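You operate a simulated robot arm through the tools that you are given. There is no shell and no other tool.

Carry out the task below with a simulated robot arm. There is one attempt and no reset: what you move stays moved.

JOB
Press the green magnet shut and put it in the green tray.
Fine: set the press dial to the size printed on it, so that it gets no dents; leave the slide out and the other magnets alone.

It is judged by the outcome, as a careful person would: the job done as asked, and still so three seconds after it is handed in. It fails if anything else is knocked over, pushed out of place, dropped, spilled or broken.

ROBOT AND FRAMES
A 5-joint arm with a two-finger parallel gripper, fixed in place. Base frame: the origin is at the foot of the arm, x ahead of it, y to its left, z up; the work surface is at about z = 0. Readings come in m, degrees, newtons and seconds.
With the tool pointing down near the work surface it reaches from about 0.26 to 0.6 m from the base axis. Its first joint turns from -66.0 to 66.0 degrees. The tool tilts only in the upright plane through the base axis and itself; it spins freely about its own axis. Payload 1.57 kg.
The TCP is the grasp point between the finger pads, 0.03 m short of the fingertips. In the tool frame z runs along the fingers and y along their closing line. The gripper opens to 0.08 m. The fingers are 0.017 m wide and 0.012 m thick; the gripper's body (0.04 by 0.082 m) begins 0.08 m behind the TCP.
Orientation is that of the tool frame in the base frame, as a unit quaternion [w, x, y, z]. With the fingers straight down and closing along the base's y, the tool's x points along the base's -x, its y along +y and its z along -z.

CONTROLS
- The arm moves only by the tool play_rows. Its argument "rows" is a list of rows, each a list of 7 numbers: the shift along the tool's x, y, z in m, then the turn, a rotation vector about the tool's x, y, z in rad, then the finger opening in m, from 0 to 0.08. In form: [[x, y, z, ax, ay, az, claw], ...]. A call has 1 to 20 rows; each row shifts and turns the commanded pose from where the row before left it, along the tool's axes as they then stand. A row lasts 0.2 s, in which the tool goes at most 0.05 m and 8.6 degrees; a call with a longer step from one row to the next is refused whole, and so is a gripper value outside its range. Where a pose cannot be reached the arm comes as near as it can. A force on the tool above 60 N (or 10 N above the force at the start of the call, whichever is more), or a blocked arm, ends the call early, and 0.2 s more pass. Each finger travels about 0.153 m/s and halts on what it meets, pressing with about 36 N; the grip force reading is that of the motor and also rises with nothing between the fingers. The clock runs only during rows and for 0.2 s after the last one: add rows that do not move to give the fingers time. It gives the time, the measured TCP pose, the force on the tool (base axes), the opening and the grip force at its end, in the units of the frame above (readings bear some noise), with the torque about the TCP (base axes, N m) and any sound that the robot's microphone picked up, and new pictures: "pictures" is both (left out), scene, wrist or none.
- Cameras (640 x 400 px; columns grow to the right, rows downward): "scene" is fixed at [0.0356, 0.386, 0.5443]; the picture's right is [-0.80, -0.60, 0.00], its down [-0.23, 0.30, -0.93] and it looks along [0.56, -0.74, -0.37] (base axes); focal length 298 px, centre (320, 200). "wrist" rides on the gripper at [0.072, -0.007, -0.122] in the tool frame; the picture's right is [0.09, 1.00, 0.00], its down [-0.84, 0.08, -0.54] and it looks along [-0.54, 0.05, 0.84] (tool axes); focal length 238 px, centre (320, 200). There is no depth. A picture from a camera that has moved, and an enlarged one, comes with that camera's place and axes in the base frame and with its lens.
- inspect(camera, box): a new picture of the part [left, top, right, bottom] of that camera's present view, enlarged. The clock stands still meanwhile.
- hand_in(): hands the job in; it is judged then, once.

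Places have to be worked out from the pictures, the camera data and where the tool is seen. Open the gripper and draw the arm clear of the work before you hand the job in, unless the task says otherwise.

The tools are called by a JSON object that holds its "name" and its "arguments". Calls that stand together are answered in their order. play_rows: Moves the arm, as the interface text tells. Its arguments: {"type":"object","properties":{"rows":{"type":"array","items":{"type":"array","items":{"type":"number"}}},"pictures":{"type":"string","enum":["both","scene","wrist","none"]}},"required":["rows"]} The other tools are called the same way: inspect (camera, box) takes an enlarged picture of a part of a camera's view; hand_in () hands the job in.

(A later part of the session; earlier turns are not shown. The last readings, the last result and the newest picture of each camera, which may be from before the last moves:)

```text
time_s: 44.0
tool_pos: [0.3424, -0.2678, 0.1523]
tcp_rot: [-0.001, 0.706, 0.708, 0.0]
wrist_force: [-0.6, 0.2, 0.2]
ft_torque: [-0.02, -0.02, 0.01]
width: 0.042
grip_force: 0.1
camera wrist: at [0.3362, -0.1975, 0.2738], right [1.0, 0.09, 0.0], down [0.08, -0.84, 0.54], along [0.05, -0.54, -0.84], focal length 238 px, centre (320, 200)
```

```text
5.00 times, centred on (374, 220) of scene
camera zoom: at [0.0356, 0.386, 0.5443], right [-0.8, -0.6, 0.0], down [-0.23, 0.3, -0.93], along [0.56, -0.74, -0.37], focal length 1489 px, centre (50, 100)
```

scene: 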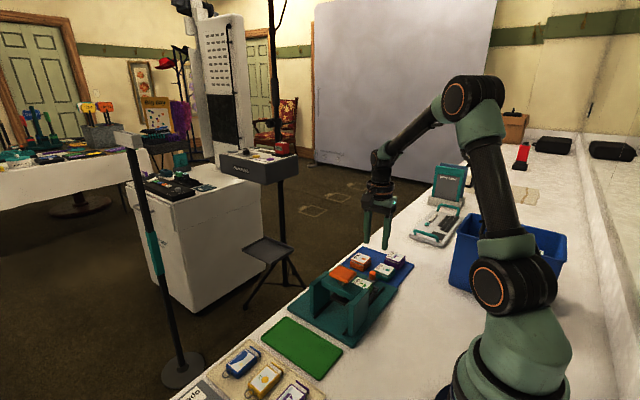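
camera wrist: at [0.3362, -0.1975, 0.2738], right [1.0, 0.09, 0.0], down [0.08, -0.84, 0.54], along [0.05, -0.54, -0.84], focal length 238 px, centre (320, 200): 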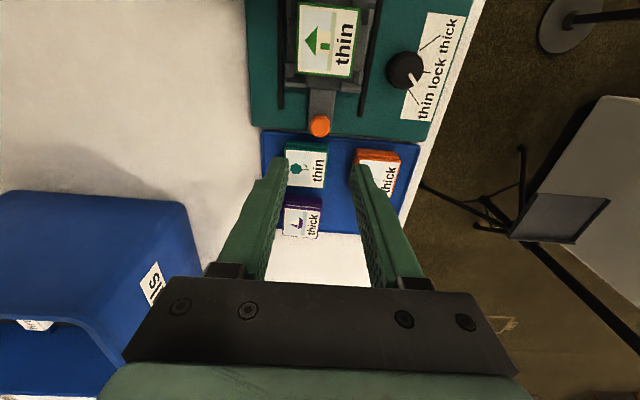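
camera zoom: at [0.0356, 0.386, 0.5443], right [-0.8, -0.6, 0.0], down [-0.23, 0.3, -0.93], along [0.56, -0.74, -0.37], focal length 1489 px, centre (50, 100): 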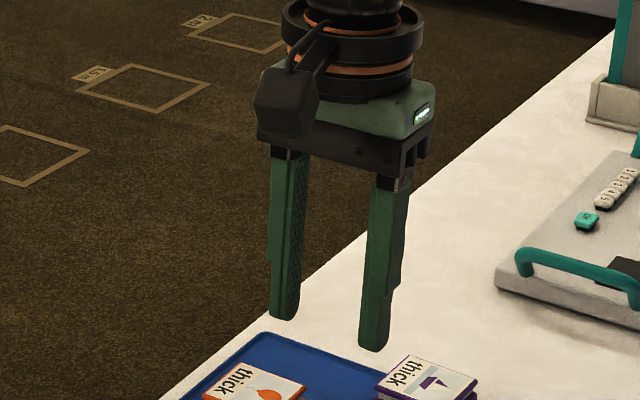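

From this side the knob reads at about (0.343, -0.262); combining both views I take y ≈ -0.263. I'll shift 3.6 mm and descend to TCP z ≈ 0.056 with the fingers at 0.038.

{"name": "play_rows", "arguments": {"rows": [[0.0036, -0.0006, 0.03, 0, 0, 0, 0.038], [0, 0, 0.035, 0, 0, 0, 0.038], [0, 0, 0.02, 0, 0, 0, 0.038], [0, 0, 0.0108, 0, 0, 0, 0.038], [0, 0, 0, 0, 0, 0, 0.038], [0, 0, 0, 0, 0, 0, 0.038]], "pictures": "wrist"}}

{"name": "inspect", "arguments": {"camera": "wrist", "box": [224, 90, 416, 210]}}

{"name": "inspect", "arguments": {"camera": "scene", "box": [340, 230, 420, 280]}}

```text
time_s: 45.4
tool_pos: [0.3442, -0.2647, 0.0555]
tcp_rot: [0.0, 0.707, 0.707, 0.0]
wrist_force: [-0.8, 0.2, -0.1]
ft_torque: [-0.04, 0.0, 0.03]
width: 0.038
grip_force: 0.0
camera wrist: at [0.3367, -0.1934, 0.1775], right [1.0, 0.09, 0.0], down [0.08, -0.84, 0.54], along [0.05, -0.54, -0.84], focal length 238 px, centre (320, 200)
```

wrist: 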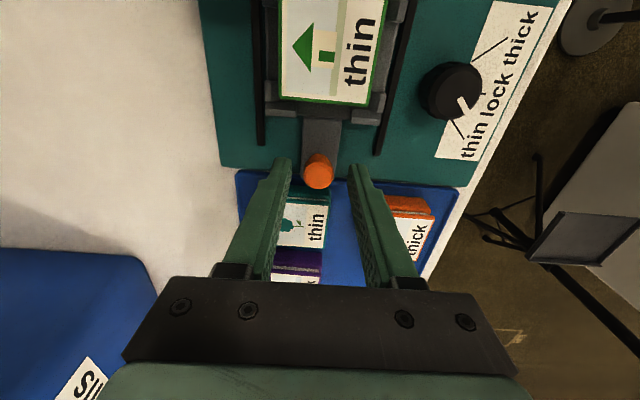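

```text
3.33 times, centred on (320, 150) of wrist
camera zoom: at [0.3367, -0.1934, 0.1775], right [1.0, 0.09, 0.0], down [0.08, -0.84, 0.54], along [0.05, -0.54, -0.84], focal length 794 px, centre (320, 367)
```

zoom: 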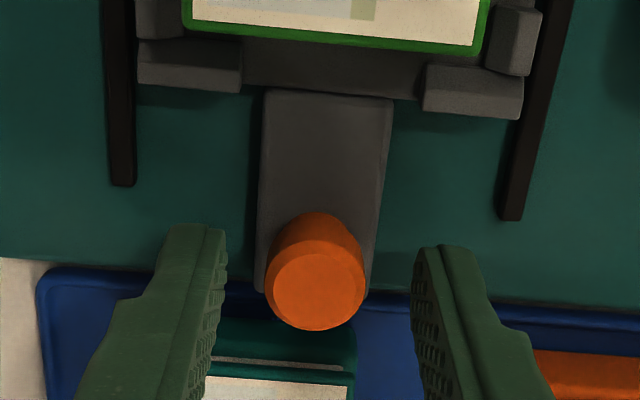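

```text
8.00 times, centred on (380, 255) of scene
camera zoom: at [0.0356, 0.386, 0.5443], right [-0.8, -0.6, 0.0], down [-0.23, 0.3, -0.93], along [0.56, -0.74, -0.37], focal length 2383 px, centre (-160, -240)
```

zoom: 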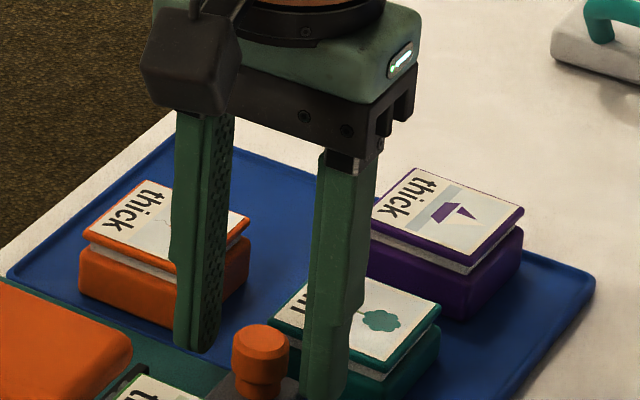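

The fingers straddle the knob, and averaging the views from both sides puts its axis at y ≈ -0.2643 and its top near z 0.04. I'll nudge, lower 2 mm and close on it.

{"name": "play_rows", "arguments": {"rows": [[-0.0013, -0.001, 0.002, 0, 0, 0, 0.038], [0, 0, 0, 0, 0, 0, 0.03], [0, 0, 0, 0, 0, 0, 0.02], [0, 0, 0, 0, 0, 0, 0.012], [0, 0, 0, 0, 0, 0, 0.012]], "pictures": "wrist"}}

{"name": "inspect", "arguments": {"camera": "wrist", "box": [224, 90, 416, 210]}}

```text
time_s: 46.6
tool_pos: [0.3411, -0.266, 0.054]
tcp_rot: [0.001, 0.706, 0.708, 0.0]
wrist_force: [8.9, 1.9, -5.2]
ft_torque: [0.01, -0.17, -0.01]
width: 0.0192
grip_force: 33.8
camera wrist: at [0.3353, -0.1942, 0.1755], right [1.0, 0.1, 0.0], down [0.08, -0.84, 0.54], along [0.05, -0.54, -0.84], focal length 238 px, centre (320, 200)
```

wrist: 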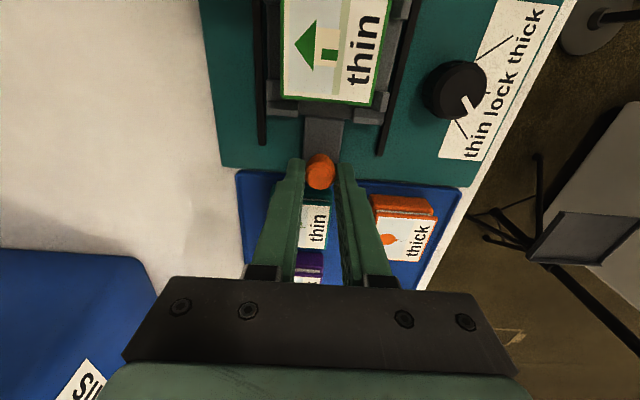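

```text
3.33 times, centred on (320, 150) of wrist
camera zoom: at [0.3353, -0.1942, 0.1755], right [1.0, 0.1, 0.0], down [0.08, -0.84, 0.54], along [0.05, -0.54, -0.84], focal length 794 px, centre (320, 367)
```

zoom: 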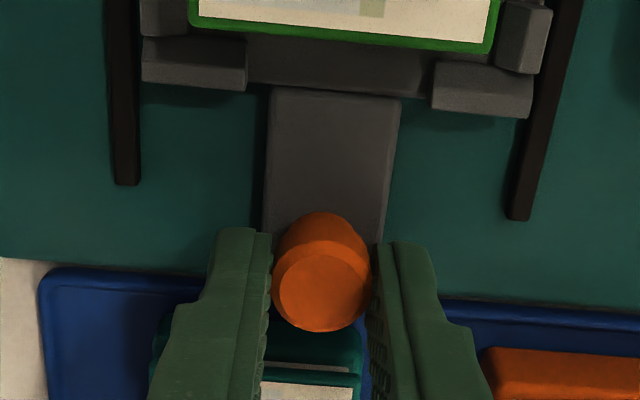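

The knob is gripped (0.019 wide). I'll relieve the small side load and push the slide in (+y) by 4 cm first, watching the force.

{"name": "play_rows", "arguments": {"rows": [[0, 0.0006, 0, 0, 0, 0, 0.012], [0.005, 0, 0, 0, 0, 0, 0.012], [0.01, 0, 0, 0, 0, 0, 0.012], [0.01, 0, 0, 0, 0, 0, 0.012], [0.01, 0, 0, 0, 0, 0, 0.012], [0.005, 0, 0, 0, 0, 0, 0.012], [0, 0, 0, 0, 0, 0, 0.012]]}}

{"name": "inspect", "arguments": {"camera": "wrist", "box": [224, 30, 416, 150]}}

{"name": "inspect", "arguments": {"camera": "scene", "box": [300, 230, 396, 290]}}

```text
time_s: 48.2
tool_pos: [0.3426, -0.2247, 0.0534]
tcp_rot: [0.001, 0.707, 0.707, 0.0]
wrist_force: [1.2, 0.5, 8.4]
ft_torque: [0.08, -0.02, 0.01]
width: 0.0187
grip_force: 33.3
camera wrist: at [0.3354, -0.155, 0.1755], right [1.0, 0.09, 0.0], down [0.08, -0.84, 0.54], along [0.05, -0.54, -0.84], focal length 238 px, centre (320, 200)
```

scene: 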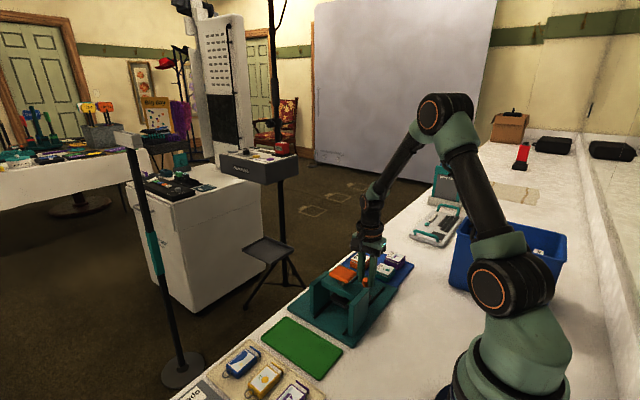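
wrist: 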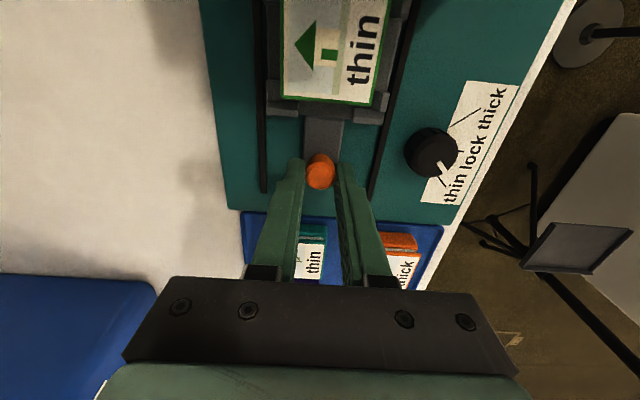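

```text
3.33 times, centred on (320, 90) of wrist
camera zoom: at [0.3354, -0.155, 0.1755], right [1.0, 0.09, 0.0], down [0.08, -0.84, 0.54], along [0.05, -0.54, -0.84], focal length 794 px, centre (320, 567)
```

zoom: 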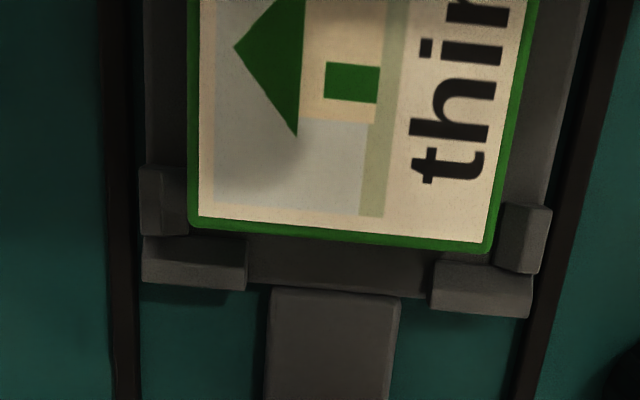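

```text
6.67 times, centred on (348, 260) of scene
camera zoom: at [0.0356, 0.386, 0.5443], right [-0.8, -0.6, 0.0], down [-0.23, 0.3, -0.93], along [0.56, -0.74, -0.37], focal length 1986 px, centre (133, -200)
```

zoom: 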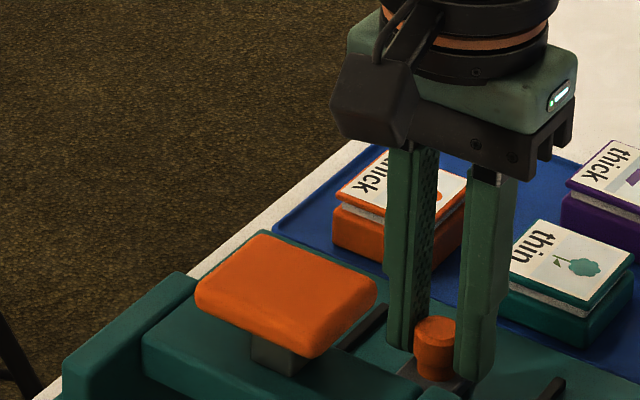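

The slide follows smoothly with almost no resistance, and the camera housing clears the button by about 4 cm. Continue another 4 cm.

{"name": "play_rows", "arguments": {"rows": [[0.008, 0, 0, 0, 0, 0, 0.012], [0.01, 0, 0, 0, 0, 0, 0.012], [0.01, 0, 0, 0, 0, 0, 0.012], [0.008, 0, 0, 0, 0, 0, 0.012], [0.004, 0, 0, 0, 0, 0, 0.012], [0, 0, 0, 0, 0, 0, 0.012]]}}

{"name": "inspect", "arguments": {"camera": "wrist", "box": [224, 0, 416, 120]}}

{"name": "inspect", "arguments": {"camera": "scene", "box": [300, 240, 396, 300]}}

```text
time_s: 49.6
tool_pos: [0.3418, -0.1858, 0.0536]
tcp_rot: [0.0, 0.707, 0.708, 0.0]
wrist_force: [-0.5, 0.2, 6.2]
ft_torque: [-0.01, -0.01, -0.05]
width: 0.0191
grip_force: 33.4
camera wrist: at [0.3358, -0.1143, 0.1756], right [1.0, 0.09, 0.0], down [0.08, -0.84, 0.54], along [0.05, -0.54, -0.84], focal length 238 px, centre (320, 200)
```

scene: 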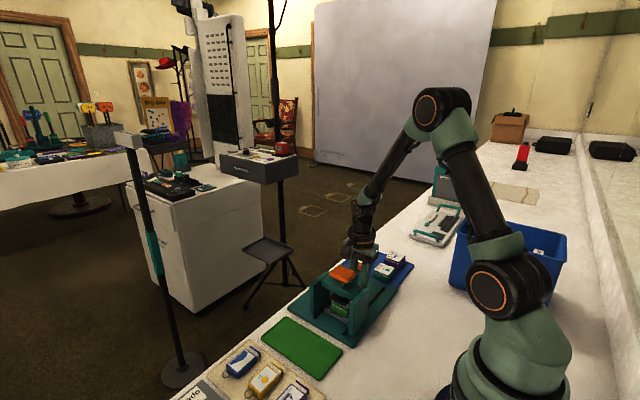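
wrist: 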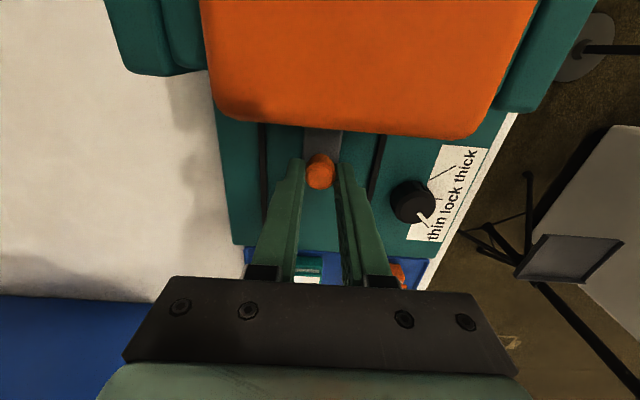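

```text
3.33 times, centred on (320, 60) of wrist
camera zoom: at [0.3358, -0.1143, 0.1756], right [1.0, 0.09, 0.0], down [0.08, -0.84, 0.54], along [0.05, -0.54, -0.84], focal length 794 px, centre (320, 667)
```

zoom: 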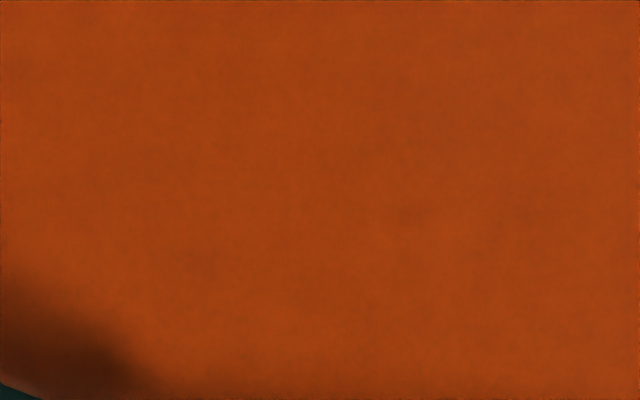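

```text
6.67 times, centred on (348, 270) of scene
camera zoom: at [0.0356, 0.386, 0.5443], right [-0.8, -0.6, 0.0], down [-0.23, 0.3, -0.93], along [0.56, -0.74, -0.37], focal length 1986 px, centre (133, -267)
```

zoom: 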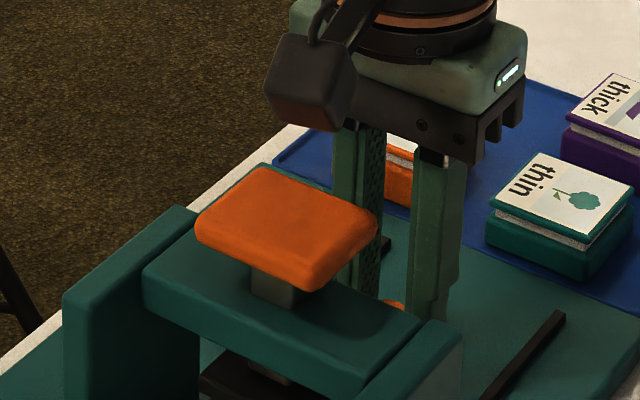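

The slide is nearly under the plunger, with no resistance yet and safe clearance above the button. I'll advance in small steps to find the end stop.

{"name": "play_rows", "arguments": {"rows": [[0.004, 0, 0, 0, 0, 0, 0.012], [0.004, 0, 0, 0, 0, 0, 0.012], [0, 0, 0, 0, 0, 0, 0.012]], "pictures": "none"}}

{"name": "inspect", "arguments": {"camera": "scene", "box": [296, 265, 392, 325]}}

```text
time_s: 50.4
tool_pos: [0.3424, -0.176, 0.0534]
tcp_rot: [-0.002, 0.707, 0.708, 0.0]
wrist_force: [-13.3, 1.9, 28.8]
ft_torque: [0.09, 0.33, 0.03]
width: 0.0192
grip_force: 33.9
```

```text
6.67 times, centred on (344, 295) of scene
camera zoom: at [0.0355, 0.386, 0.5443], right [-0.8, -0.6, 0.0], down [-0.23, 0.3, -0.93], along [0.56, -0.74, -0.37], focal length 1986 px, centre (160, -433)
```

zoom: 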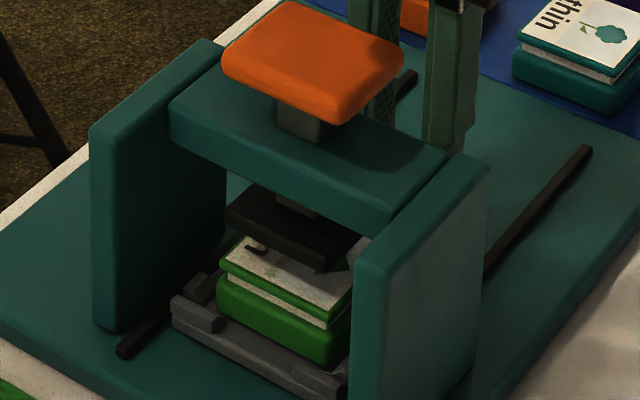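

Lateral resistance is still small, but the vertical force rose to 29 N, probably the fingertips resting on the handle plate. I'll ease up 1.5 mm and re-read.

{"name": "play_rows", "arguments": {"rows": [[0, 0, -0.0015, 0, 0, 0, 0.012], [0, 0, 0, 0, 0, 0, 0.012]], "pictures": "none"}}

```text
time_s: 51.0
tool_pos: [0.3418, -0.1772, 0.0536]
tcp_rot: [0.0, 0.706, 0.708, 0.0]
wrist_force: [2.1, 1.3, -9.5]
ft_torque: [-0.01, -0.03, 0.03]
width: 0.0191
grip_force: 33.4
```

That was it; the vertical load is gone. Continuing in with small steps.

{"name": "play_rows", "arguments": {"rows": [[0.0025, 0, 0.0004, 0, 0, 0, 0.012], [0.0025, 0, 0, 0, 0, 0, 0.012], [0, 0, 0, 0, 0, 0, 0.012]], "pictures": "none"}}

{"name": "inspect", "arguments": {"camera": "scene", "box": [296, 265, 392, 325]}}

```text
time_s: 51.8
tool_pos: [0.3417, -0.1729, 0.0543]
tcp_rot: [0.0, 0.707, 0.707, 0.001]
wrist_force: [-9.1, -28.9, -3.0]
ft_torque: [-0.66, 0.2, 0.02]
width: 0.0192
grip_force: 33.1
```

```text
6.67 times, centred on (344, 295) of scene
camera zoom: at [0.0357, 0.386, 0.5443], right [-0.8, -0.6, 0.0], down [-0.23, 0.3, -0.93], along [0.56, -0.74, -0.37], focal length 1986 px, centre (160, -433)
```

zoom: 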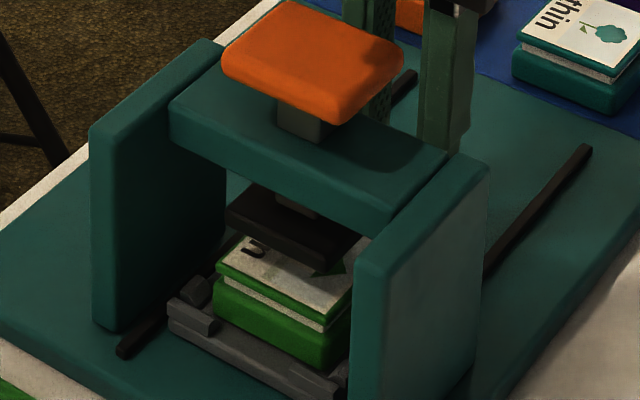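

A 29 N push-back in -y marks the end stop, about 91 mm of travel, which agrees with the nest being under the plunger. I'll relieve that, open the fingers and lift straight up clear.

{"name": "play_rows", "arguments": {"rows": [[-0.002, -0.0006, 0, 0, 0, 0, 0.012], [0, 0, 0, 0, 0, 0, 0.012]], "pictures": "none"}}

```text
time_s: 52.4
tool_pos: [0.3401, -0.1716, 0.0541]
tcp_rot: [0.002, 0.705, 0.709, 0.0]
wrist_force: [-5.6, -9.7, 18.3]
ft_torque: [-0.08, 0.13, -0.02]
width: 0.0191
grip_force: 33.2
```

Mostly relieved. Opening and lifting now.

{"name": "play_rows", "arguments": {"rows": [[0, 0, 0, 0, 0, 0, 0.025], [0, 0, 0, 0, 0, 0, 0.036], [0, 0, 0, 0, 0, 0, 0.036], [0, 0, -0.02, 0, 0, 0, 0.036], [0, 0, -0.04, 0, 0, 0, 0.036], [0, 0, -0.045, 0, 0, 0, 0.036], [0, 0, -0.045, 0, 0, 0, 0.036], [0, 0, 0, 0, 0, 0, 0.0], [0, 0, 0, 0, 0, 0, 0.0]]}}

{"name": "inspect", "arguments": {"camera": "wrist", "box": [192, 0, 448, 160]}}

{"name": "inspect", "arguments": {"camera": "scene", "box": [296, 255, 392, 315]}}

```text
time_s: 54.4
tool_pos: [0.3428, -0.1727, 0.2048]
tcp_rot: [0.0, 0.707, 0.708, 0.0]
wrist_force: [0.6, 0.8, 0.0]
ft_torque: [0.01, -0.01, 0.01]
width: 0.0001
grip_force: 21.5
camera wrist: at [0.3371, -0.1019, 0.3268], right [1.0, 0.09, 0.0], down [0.08, -0.84, 0.54], along [0.05, -0.54, -0.84], focal length 238 px, centre (320, 200)
```

scene: 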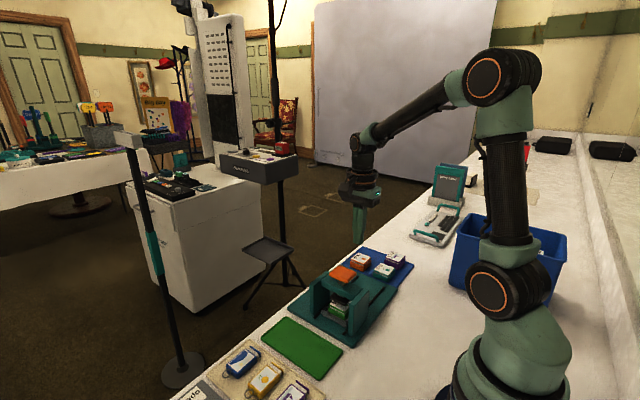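
wrist: 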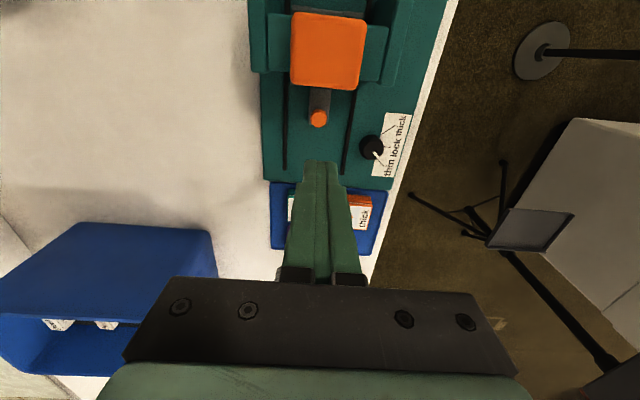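

```text
2.50 times, centred on (320, 80) of wrist
camera zoom: at [0.3371, -0.1019, 0.3268], right [1.0, 0.09, 0.0], down [0.08, -0.84, 0.54], along [0.05, -0.54, -0.84], focal length 596 px, centre (320, 500)
```

zoom: 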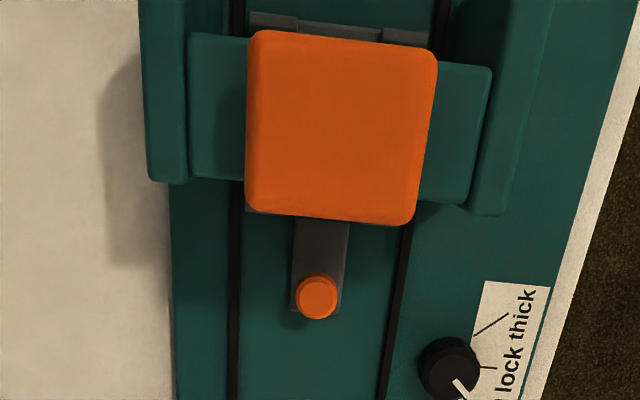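

```text
6.67 times, centred on (344, 285) of scene
camera zoom: at [0.0356, 0.386, 0.5443], right [-0.8, -0.6, 0.0], down [-0.23, 0.3, -0.93], along [0.56, -0.74, -0.37], focal length 1986 px, centre (160, -367)
```

zoom: 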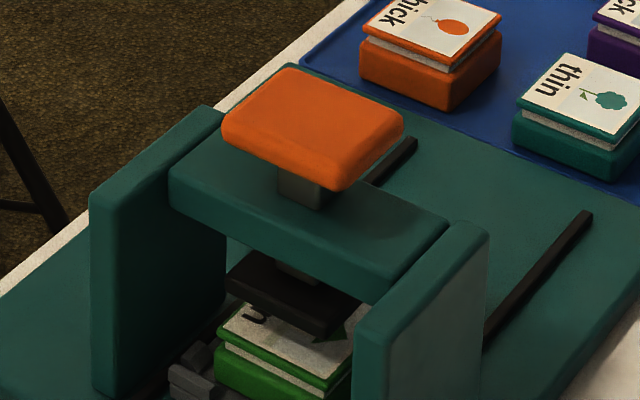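

The slide is fully in, under the plunger, and the fingers are closed. The button centre reads about (0.341, -0.104) with its top near z 0.13; I'll move above it with the closed fingertips at about z 0.145.

{"name": "play_rows", "arguments": {"rows": [[0.023, -0.0003, 0, 0, 0, 0, 0.0], [0.023, -0.0003, 0, 0, 0, 0, 0.0], [0.0233, -0.0002, 0.01, 0, 0, 0, 0.0], [0, 0, 0.02, 0, 0, 0, 0.0], [0, 0, 0, 0, 0, 0, 0.0]]}}

{"name": "inspect", "arguments": {"camera": "wrist", "box": [224, 100, 416, 220]}}

{"name": "inspect", "arguments": {"camera": "scene", "box": [290, 230, 402, 300]}}

```text
time_s: 55.6
tool_pos: [0.3413, -0.1043, 0.1737]
tcp_rot: [0.0, 0.706, 0.708, 0.0]
wrist_force: [0.1, -0.7, -0.7]
ft_torque: [0.03, -0.04, 0.01]
width: 0.0
grip_force: 21.2
camera wrist: at [0.334, -0.0337, 0.2949], right [1.0, 0.09, 0.0], down [0.08, -0.84, 0.54], along [0.05, -0.54, -0.84], focal length 238 px, centre (320, 200)
```

scene: 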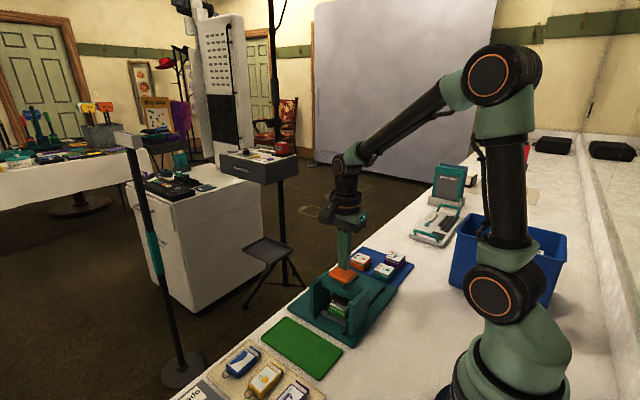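
wrist: 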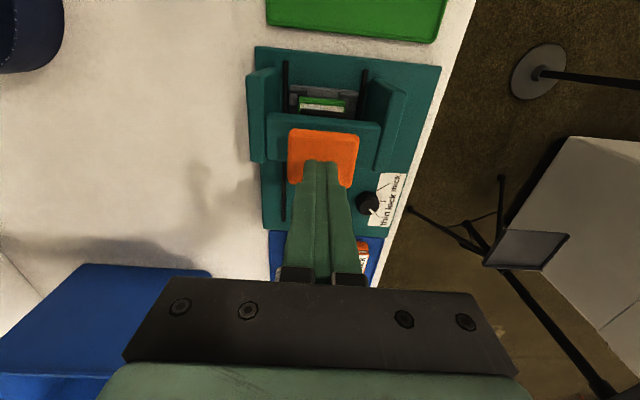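

```text
3.33 times, centred on (320, 160) of wrist
camera zoom: at [0.334, -0.0337, 0.2949], right [1.0, 0.09, 0.0], down [0.08, -0.84, 0.54], along [0.05, -0.54, -0.84], focal length 794 px, centre (320, 333)
```

zoom: 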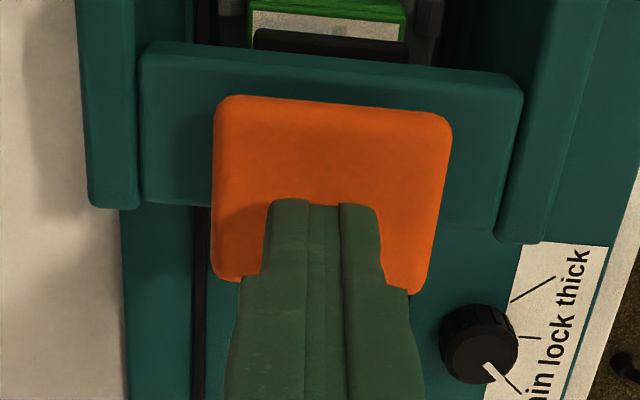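

```text
5.71 times, centred on (346, 265) of scene
camera zoom: at [0.0356, 0.386, 0.5443], right [-0.8, -0.6, 0.0], down [-0.23, 0.3, -0.93], along [0.56, -0.74, -0.37], focal length 1702 px, centre (171, -171)
```

zoom: 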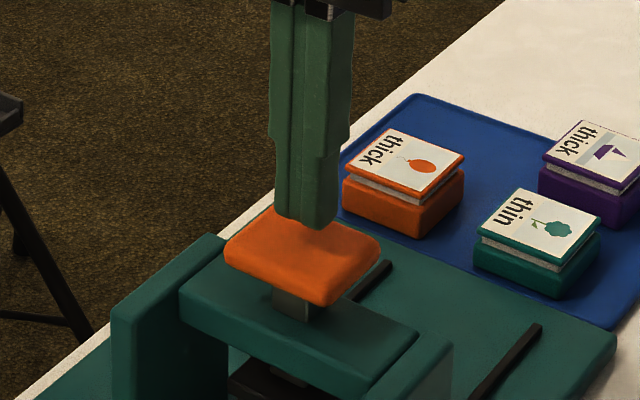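

The fingertips are within about 2 mm of the button's centre. I'll correct that and lower towards contact.

{"name": "play_rows", "arguments": {"rows": [[0.002, 0.002, 0.006, 0, 0, 0, 0.0], [0, 0, 0.005, 0, 0, 0, 0.0], [0, 0, 0.003, 0, 0, 0, 0.0], [0, 0, 0, 0, 0, 0, 0.0]], "pictures": "none"}}

```text
time_s: 56.6
tool_pos: [0.3436, -0.1035, 0.1594]
tcp_rot: [-0.001, 0.706, 0.708, 0.0]
wrist_force: [0.4, 1.5, 0.6]
ft_torque: [0.02, -0.02, 0.03]
width: 0.0
grip_force: 21.2
```

No contact yet at TCP z ≈ 0.161. I'll go down in 2 mm steps and watch the force build.

{"name": "play_rows", "arguments": {"rows": [[0, 0, 0.002, 0, 0, 0, 0.0], [0, 0, 0.002, 0, 0, 0, 0.0], [0, 0, 0.002, 0, 0, 0, 0.0], [0, 0, 0, 0, 0, 0, 0.0]], "pictures": "none"}}

{"name": "inspect", "arguments": {"camera": "scene", "box": [296, 240, 392, 300]}}

```text
time_s: 57.6
tool_pos: [0.3428, -0.1029, 0.1548]
tcp_rot: [0.001, 0.707, 0.708, 0.0]
wrist_force: [0.1, 1.4, 2.8]
ft_torque: [0.05, 0.01, -0.02]
width: 0.0
grip_force: 21.1
```

```text
6.67 times, centred on (344, 270) of scene
camera zoom: at [0.0356, 0.386, 0.5443], right [-0.8, -0.6, 0.0], down [-0.23, 0.3, -0.93], along [0.56, -0.74, -0.37], focal length 1986 px, centre (160, -267)
```

zoom: 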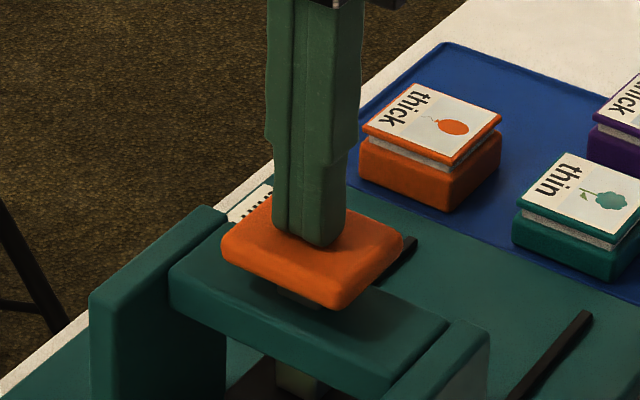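

The button is going down under a light load, with a shorter stem showing above the beam. I'll keep pressing in 2 mm steps.

{"name": "play_rows", "arguments": {"rows": [[0, 0, 0.002, 0, 0, 0, 0.0], [0, 0, 0.002, 0, 0, 0, 0.0], [0, 0, 0, 0, 0, 0, 0.0]], "pictures": "none"}}

{"name": "inspect", "arguments": {"camera": "scene", "box": [296, 255, 392, 315]}}

```text
time_s: 58.4
tool_pos: [0.3442, -0.1023, 0.1514]
tcp_rot: [0.0, 0.706, 0.708, 0.0]
wrist_force: [0.1, -1.9, 2.4]
ft_torque: [-0.03, 0.0, -0.01]
width: 0.0
grip_force: 21.0
```

```text
6.67 times, centred on (344, 285) of scene
camera zoom: at [0.0356, 0.386, 0.5443], right [-0.8, -0.6, 0.0], down [-0.23, 0.3, -0.93], along [0.56, -0.74, -0.37], focal length 1986 px, centre (160, -367)
```

zoom: 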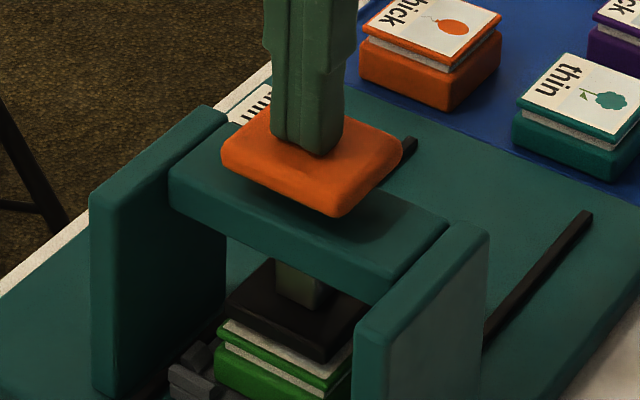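

The plunger plate is now right at the magnet's top. I'll continue pressing in small steps.

{"name": "play_rows", "arguments": {"rows": [[0, 0, 0.002, 0, 0, 0, 0.0], [0, 0, 0.001, 0, 0, 0, 0.0], [0, 0, 0, 0, 0, 0, 0.0]], "pictures": "none"}}

{"name": "inspect", "arguments": {"camera": "scene", "box": [296, 265, 392, 325]}}

```text
time_s: 59.2
tool_pos: [0.3427, -0.1019, 0.1491]
tcp_rot: [0.0, 0.706, 0.708, 0.0]
wrist_force: [-2.2, -2.0, 4.7]
ft_torque: [-0.1, 0.03, -0.02]
width: 0.0
grip_force: 21.4
```

```text
6.67 times, centred on (344, 295) of scene
camera zoom: at [0.0356, 0.386, 0.5443], right [-0.8, -0.6, 0.0], down [-0.23, 0.3, -0.93], along [0.56, -0.74, -0.37], focal length 1986 px, centre (160, -433)
```

zoom: 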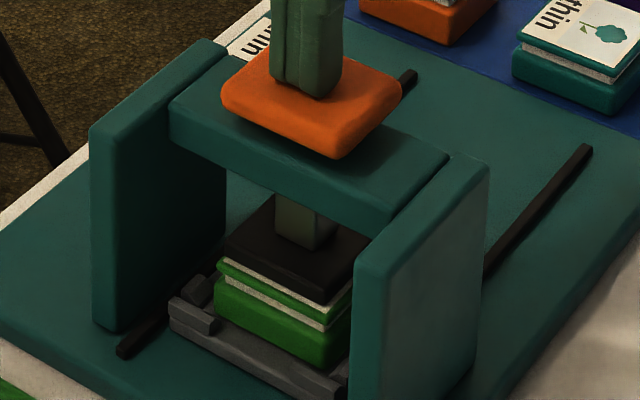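

The plate rests on the magnet (4.7 N). I'll press on 1 mm at a time, listening for a click and watching for a hard stop.

{"name": "play_rows", "arguments": {"rows": [[0, 0, 0.001, 0, 0, 0, 0.0], [0, 0, 0.001, 0, 0, 0, 0.0], [0, 0, 0, 0, 0, 0, 0.0]], "pictures": "none"}}

{"name": "inspect", "arguments": {"camera": "scene", "box": [312, 290, 376, 330]}}

```text
time_s: 60.0
tool_pos: [0.3432, -0.1026, 0.1453]
tcp_rot: [0.0, 0.706, 0.708, -0.001]
wrist_force: [-2.2, 2.2, 9.2]
ft_torque: [0.07, 0.05, -0.11]
width: 0.0
grip_force: 21.0
```

```text
10.00 times, centred on (344, 310) of scene
camera zoom: at [0.0356, 0.386, 0.5443], right [-0.8, -0.6, 0.0], down [-0.23, 0.3, -0.93], along [0.56, -0.74, -0.37], focal length 2979 px, centre (80, -900)
```

zoom: 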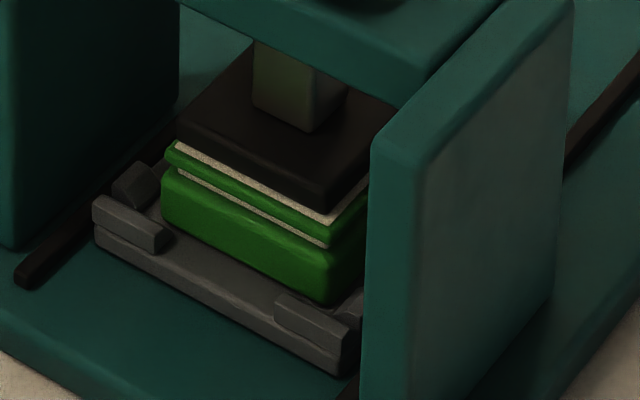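

The white gap between the halves is still there but narrowing, and the force is only 9 N. Continue pressing.

{"name": "play_rows", "arguments": {"rows": [[0, 0, 0.001, 0, 0, 0, 0.0], [0, 0, 0.001, 0, 0, 0, 0.0], [0, 0, 0, 0, 0, 0, 0.0]], "pictures": "none"}}

{"name": "inspect", "arguments": {"camera": "scene", "box": [312, 290, 376, 330]}}

```text
time_s: 60.8
tool_pos: [0.3445, -0.1031, 0.1451]
tcp_rot: [0.0, 0.706, 0.708, 0.001]
wrist_force: [2.3, 7.2, 11.2]
ft_torque: [0.24, -0.01, -0.07]
width: 0.0
grip_force: 22.0
```

```text
10.00 times, centred on (344, 310) of scene
camera zoom: at [0.0356, 0.386, 0.5443], right [-0.8, -0.6, 0.0], down [-0.23, 0.3, -0.93], along [0.56, -0.74, -0.37], focal length 2979 px, centre (80, -900)
```

zoom: 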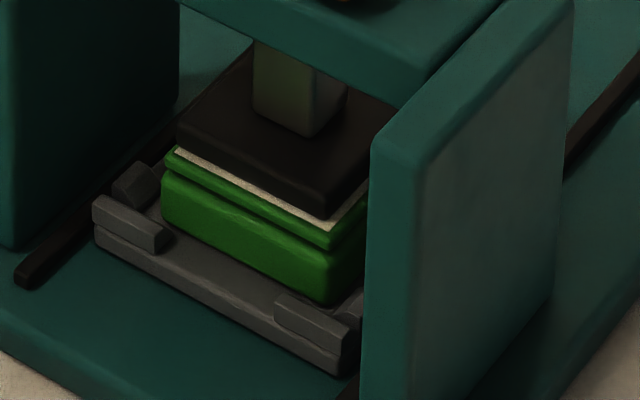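

The gap now looks almost closed, though I have heard no click yet. I'll continue in 1 mm steps up to the dial's stop.

{"name": "play_rows", "arguments": {"rows": [[0, 0, 0.001, 0, 0, 0, 0.0], [0, 0, 0, 0, 0, 0, 0.0]], "pictures": "none"}}

{"name": "inspect", "arguments": {"camera": "scene", "box": [312, 290, 376, 330]}}

```text
time_s: 61.4
tool_pos: [0.3424, -0.1025, 0.1437]
tcp_rot: [0.002, 0.707, 0.707, 0.001]
wrist_force: [0.8, -3.4, 6.2]
ft_torque: [-0.07, -0.05, 0.05]
width: 0.0
grip_force: 21.4
```

```text
10.00 times, centred on (344, 310) of scene
camera zoom: at [0.0356, 0.386, 0.5443], right [-0.8, -0.6, 0.0], down [-0.23, 0.3, -0.93], along [0.56, -0.74, -0.37], focal length 2979 px, centre (80, -900)
```

zoom: 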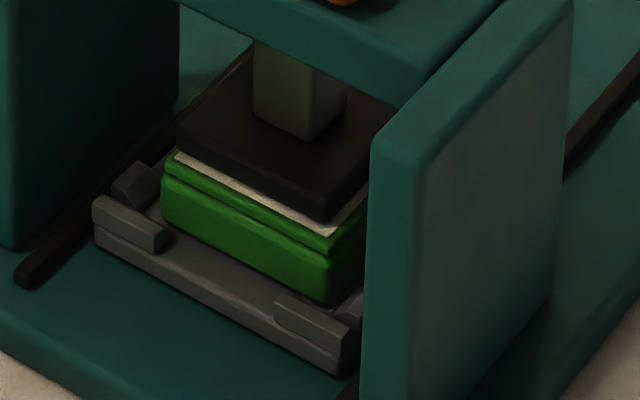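

It is still moving with low force, and the halves are now nearly flush. One more millimetre at a time.

{"name": "play_rows", "arguments": {"rows": [[0, 0, 0.001, 0, 0, 0, 0.0], [0, 0, 0, 0, 0, 0, 0.0], [0, 0, 0, 0, 0, 0, 0.0]], "pictures": "none"}}

{"name": "inspect", "arguments": {"camera": "scene", "box": [312, 290, 376, 330]}}

```text
time_s: 62.2
tool_pos: [0.3421, -0.1028, 0.1438]
tcp_rot: [0.001, 0.706, 0.708, 0.001]
wrist_force: [-15.5, 4.3, 54.5]
ft_torque: [0.12, 0.47, -0.4]
width: 0.0
grip_force: 21.2
```

```text
10.00 times, centred on (344, 310) of scene
camera zoom: at [0.0354, 0.386, 0.5443], right [-0.8, -0.6, 0.0], down [-0.23, 0.3, -0.93], along [0.56, -0.74, -0.37], focal length 2979 px, centre (80, -900)
```

zoom: 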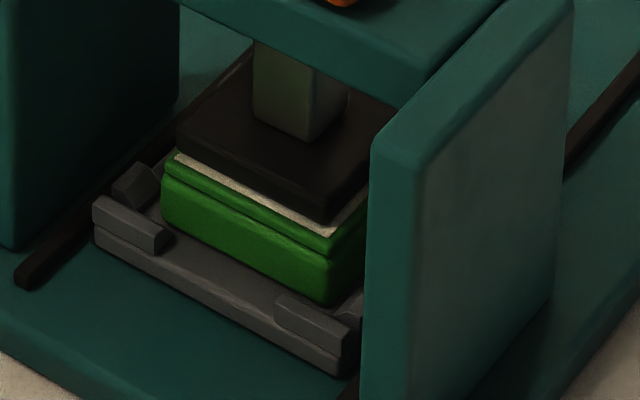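

The force jumped to 54 N with no further movement: that's the stop. I'll zoom right in on the seam before releasing.

{"name": "inspect", "arguments": {"camera": "scene", "box": [326, 302, 352, 322]}}

{"name": "inspect", "arguments": {"camera": "wrist", "box": [256, 70, 384, 150]}}

```text
16.00 times, centred on (339, 312) of scene
camera zoom: at [0.0354, 0.386, 0.5443], right [-0.8, -0.6, 0.0], down [-0.23, 0.3, -0.93], along [0.56, -0.74, -0.37], focal length 4766 px, centre (16, -1592)
```

zoom: 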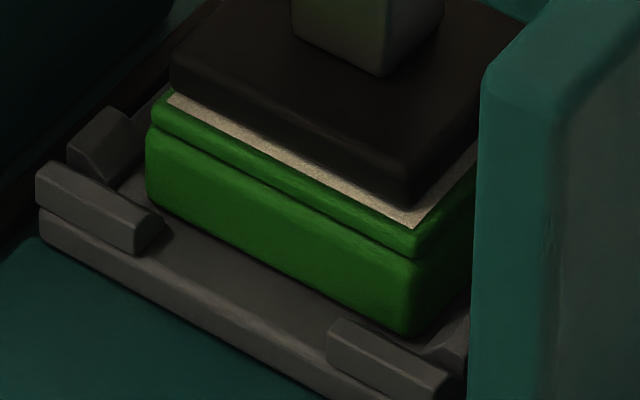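

```text
5.00 times, centred on (320, 110) of wrist
camera zoom: at [0.3356, -0.0322, 0.265], right [1.0, 0.09, 0.0], down [0.08, -0.84, 0.54], along [0.05, -0.54, -0.84], focal length 1192 px, centre (320, 650)
```

zoom: 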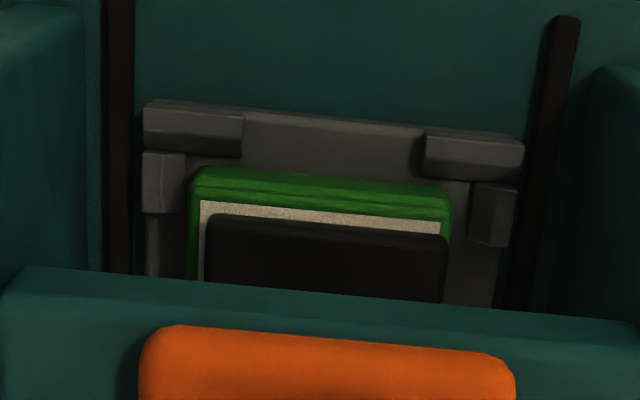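

The seam is shut, with no white gap left between the halves. I'll raise off the button and check that it springs back.

{"name": "play_rows", "arguments": {"rows": [[0, 0, -0.004, 0, 0, 0, 0.0], [0, 0, -0.01, 0, 0, 0, 0.0], [0, 0, -0.02, 0, 0, 0, 0.0], [0, 0, -0.03, 0, 0, 0, 0.0], [0, 0, 0, 0, 0, 0, 0.0]]}}

{"name": "inspect", "arguments": {"camera": "scene", "box": [300, 255, 396, 325]}}

{"name": "inspect", "arguments": {"camera": "scene", "box": [320, 298, 358, 322]}}

```text
time_s: 63.4
tool_pos: [0.3422, -0.1015, 0.206]
tcp_rot: [0.0, 0.707, 0.708, 0.0]
wrist_force: [0.9, -0.4, -0.6]
ft_torque: [0.02, -0.02, 0.0]
width: 0.0
grip_force: 21.3
camera wrist: at [0.3357, -0.0316, 0.3276], right [1.0, 0.09, 0.0], down [0.08, -0.84, 0.54], along [0.05, -0.54, -0.84], focal length 238 px, centre (320, 200)
```

scene: 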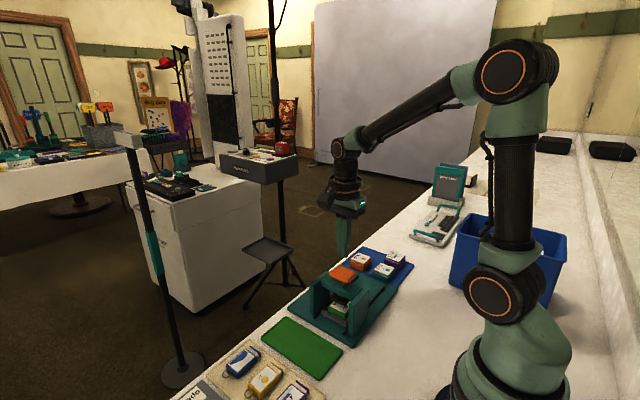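
wrist: 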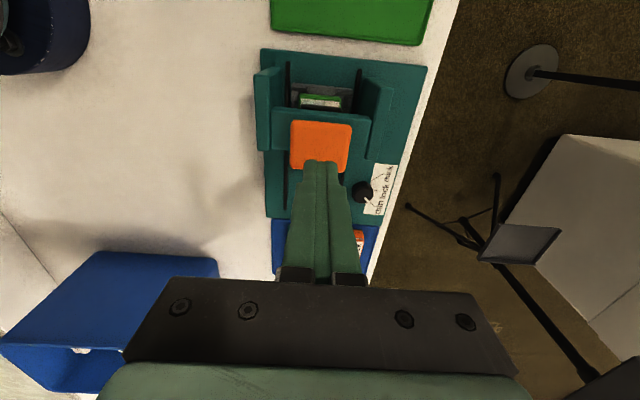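

```text
5.71 times, centred on (348, 290) of scene
camera zoom: at [0.0356, 0.386, 0.5443], right [-0.8, -0.6, 0.0], down [-0.23, 0.3, -0.93], along [0.56, -0.74, -0.37], focal length 1702 px, centre (160, -314)
```

zoom: 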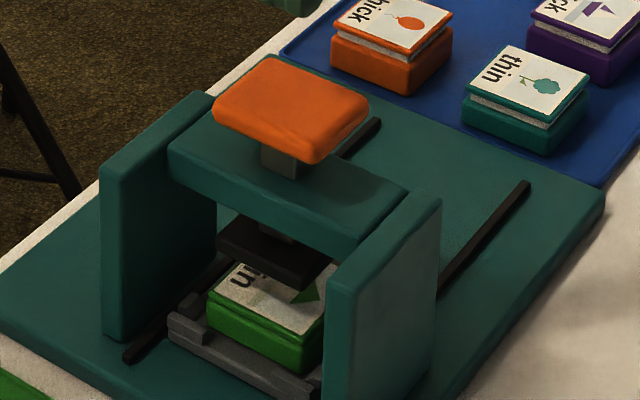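

```text
16.00 times, centred on (339, 310) of scene
camera zoom: at [0.0356, 0.386, 0.5443], right [-0.8, -0.6, 0.0], down [-0.23, 0.3, -0.93], along [0.56, -0.74, -0.37], focal length 4766 px, centre (16, -1560)
```

zoom: 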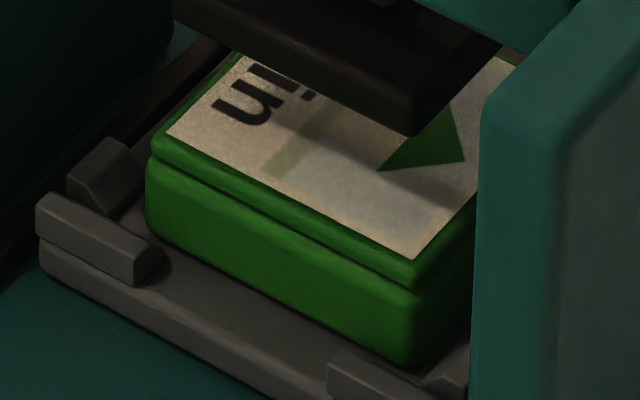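

The magnet stays shut with the plunger sprung back up. Next I'll go back over the knob at (0.342, -0.173) with the fingers open and descend the way I came up.

{"name": "play_rows", "arguments": {"rows": [[-0.024, -0.0004, 0, 0, 0, 0, 0.036], [-0.024, -0.0004, 0, 0, 0, 0, 0.036], [-0.0233, -0.0004, 0, 0, 0, 0, 0.036], [0, 0, 0.04, 0, 0, 0, 0.036], [0, 0, 0.04, 0, 0, 0, 0.036], [0, 0, 0.035, 0, 0, 0, 0.036], [0, 0, 0, 0, 0, 0, 0.036]], "pictures": "wrist"}}

{"name": "inspect", "arguments": {"camera": "wrist", "box": [224, 90, 416, 210]}}

```text
time_s: 65.0
tool_pos: [0.3404, -0.173, 0.0896]
tcp_rot: [0.0, 0.707, 0.707, 0.0]
wrist_force: [0.5, 0.8, 0.2]
ft_torque: [0.01, -0.03, 0.02]
width: 0.0363
grip_force: 0.0
camera wrist: at [0.3335, -0.1023, 0.2121], right [1.0, 0.09, 0.0], down [0.08, -0.84, 0.54], along [0.05, -0.54, -0.84], focal length 238 px, centre (320, 200)
```

wrist: 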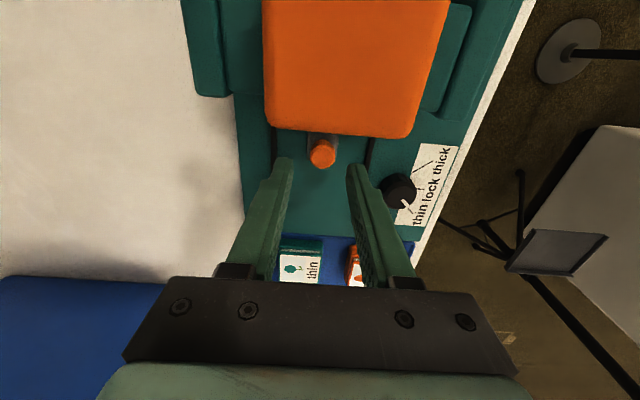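

```text
3.33 times, centred on (320, 150) of wrist
camera zoom: at [0.3335, -0.1023, 0.2121], right [1.0, 0.09, 0.0], down [0.08, -0.84, 0.54], along [0.05, -0.54, -0.84], focal length 794 px, centre (320, 367)
```

zoom: 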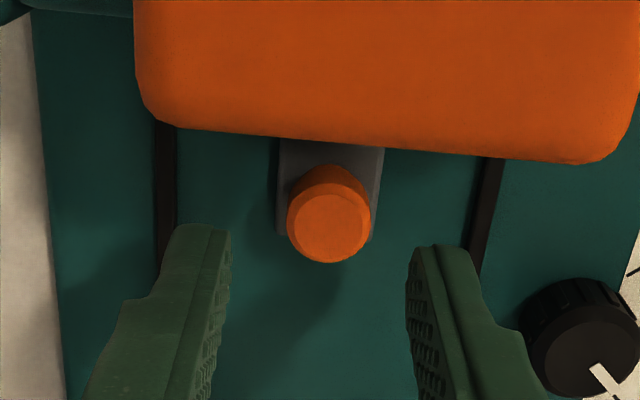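

The knob is right under the TCP, about 1 mm off in x. I'll descend and grip it.

{"name": "play_rows", "arguments": {"rows": [[0, 0.001, 0.015, 0, 0, 0, 0.036], [0, 0, 0.015, 0, 0, 0, 0.036], [0, 0, 0.006, 0, 0, 0, 0.036], [0, 0, 0, 0, 0, 0, 0.028], [0, 0, 0, 0, 0, 0, 0.018], [0, 0, 0, 0, 0, 0, 0.012], [0, 0, 0, 0, 0, 0, 0.012]], "pictures": "wrist"}}

{"name": "inspect", "arguments": {"camera": "wrist", "box": [224, 110, 416, 230]}}

```text
time_s: 66.6
tool_pos: [0.3415, -0.1725, 0.0542]
tcp_rot: [0.002, 0.706, 0.708, 0.0]
wrist_force: [12.3, -0.1, -10.4]
ft_torque: [-0.03, -0.29, 0.01]
width: 0.019
grip_force: 33.1
camera wrist: at [0.3351, -0.1027, 0.1769], right [1.0, 0.1, 0.0], down [0.08, -0.84, 0.54], along [0.05, -0.54, -0.84], focal length 238 px, centre (320, 200)
```

wrist: 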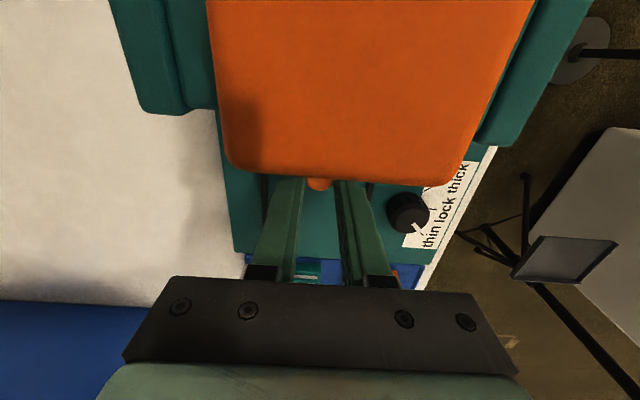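

```text
3.33 times, centred on (320, 170) of wrist
camera zoom: at [0.3351, -0.1027, 0.1769], right [1.0, 0.1, 0.0], down [0.08, -0.84, 0.54], along [0.05, -0.54, -0.84], focal length 794 px, centre (320, 300)
```

zoom: 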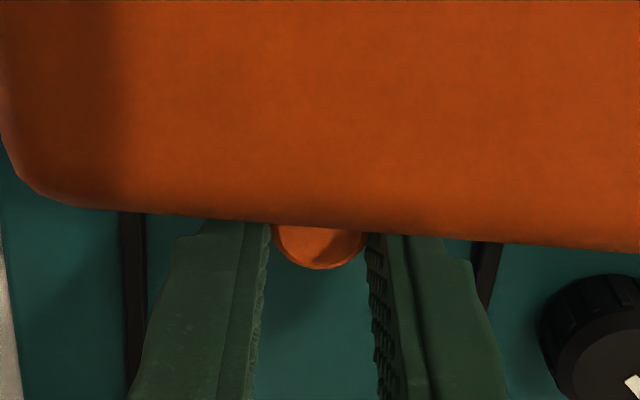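

The knob is gripped. I'll pull the slide back out (-y), 8 cm at first.

{"name": "play_rows", "arguments": {"rows": [[0, 0.0008, 0, 0, 0, 0, 0.012], [-0.005, 0, 0, 0, 0, 0, 0.012], [-0.01, 0, 0, 0, 0, 0, 0.012], [-0.01, 0, 0, 0, 0, 0, 0.012], [-0.01, 0, 0, 0, 0, 0, 0.012], [-0.01, 0, 0, 0, 0, 0, 0.012], [-0.01, 0, 0, 0, 0, 0, 0.012], [-0.01, 0, 0, 0, 0, 0, 0.012], [-0.01, 0, 0, 0, 0, 0, 0.012], [-0.005, 0, 0, 0, 0, 0, 0.012], [0, 0, 0, 0, 0, 0, 0.012]]}}

{"name": "inspect", "arguments": {"camera": "wrist", "box": [192, 0, 448, 160]}}

```text
time_s: 69.0
tool_pos: [0.3409, -0.2521, 0.0531]
tcp_rot: [0.0, 0.706, 0.708, 0.0]
wrist_force: [-2.6, 0.1, -14.9]
ft_torque: [-0.05, -0.02, 0.03]
width: 0.0192
grip_force: 33.4
camera wrist: at [0.3355, -0.1827, 0.1754], right [1.0, 0.1, 0.0], down [0.08, -0.84, 0.54], along [0.05, -0.54, -0.84], focal length 238 px, centre (320, 200)
```

scene: 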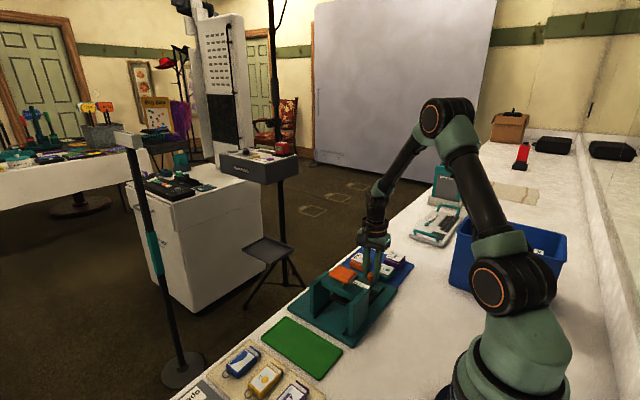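
wrist: 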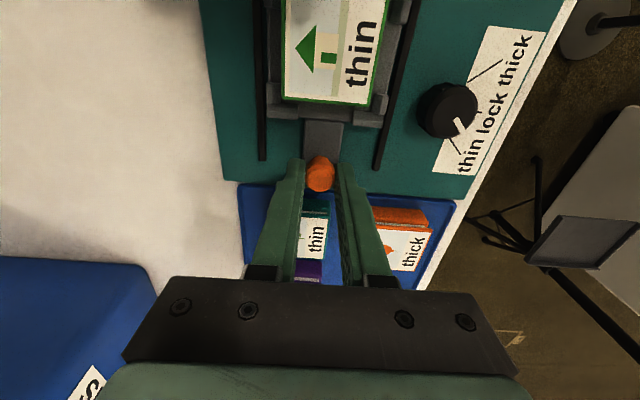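

```text
2.50 times, centred on (320, 80) of wrist
camera zoom: at [0.3355, -0.1827, 0.1754], right [1.0, 0.1, 0.0], down [0.08, -0.84, 0.54], along [0.05, -0.54, -0.84], focal length 596 px, centre (320, 500)
```

zoom: 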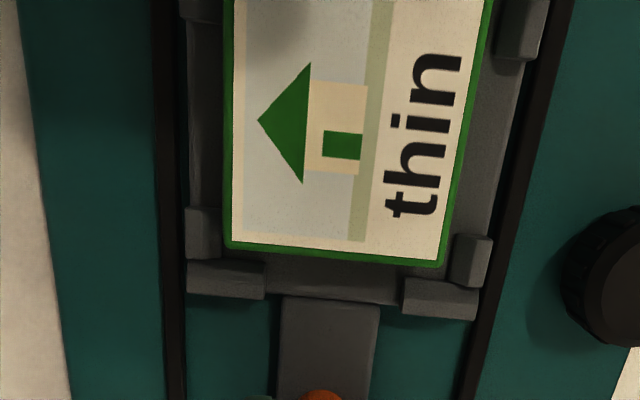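

The slide is following. I'll ease the vertical load and pull the last centimetre in small steps, feeling for the outer stop.

{"name": "play_rows", "arguments": {"rows": [[-0.003, 0, 0.0008, 0, 0, 0, 0.012], [-0.003, 0, 0, 0, 0, 0, 0.012], [-0.003, 0, 0, 0, 0, 0, 0.012], [-0.002, 0, 0, 0, 0, 0, 0.012], [0, 0, 0, 0, 0, 0, 0.012]], "pictures": "none"}}

```text
time_s: 70.2
tool_pos: [0.3418, -0.2632, 0.0546]
tcp_rot: [-0.002, 0.706, 0.708, 0.0]
wrist_force: [-12.2, 10.7, 0.1]
ft_torque: [0.31, 0.26, -0.06]
width: 0.0189
grip_force: 32.7
```

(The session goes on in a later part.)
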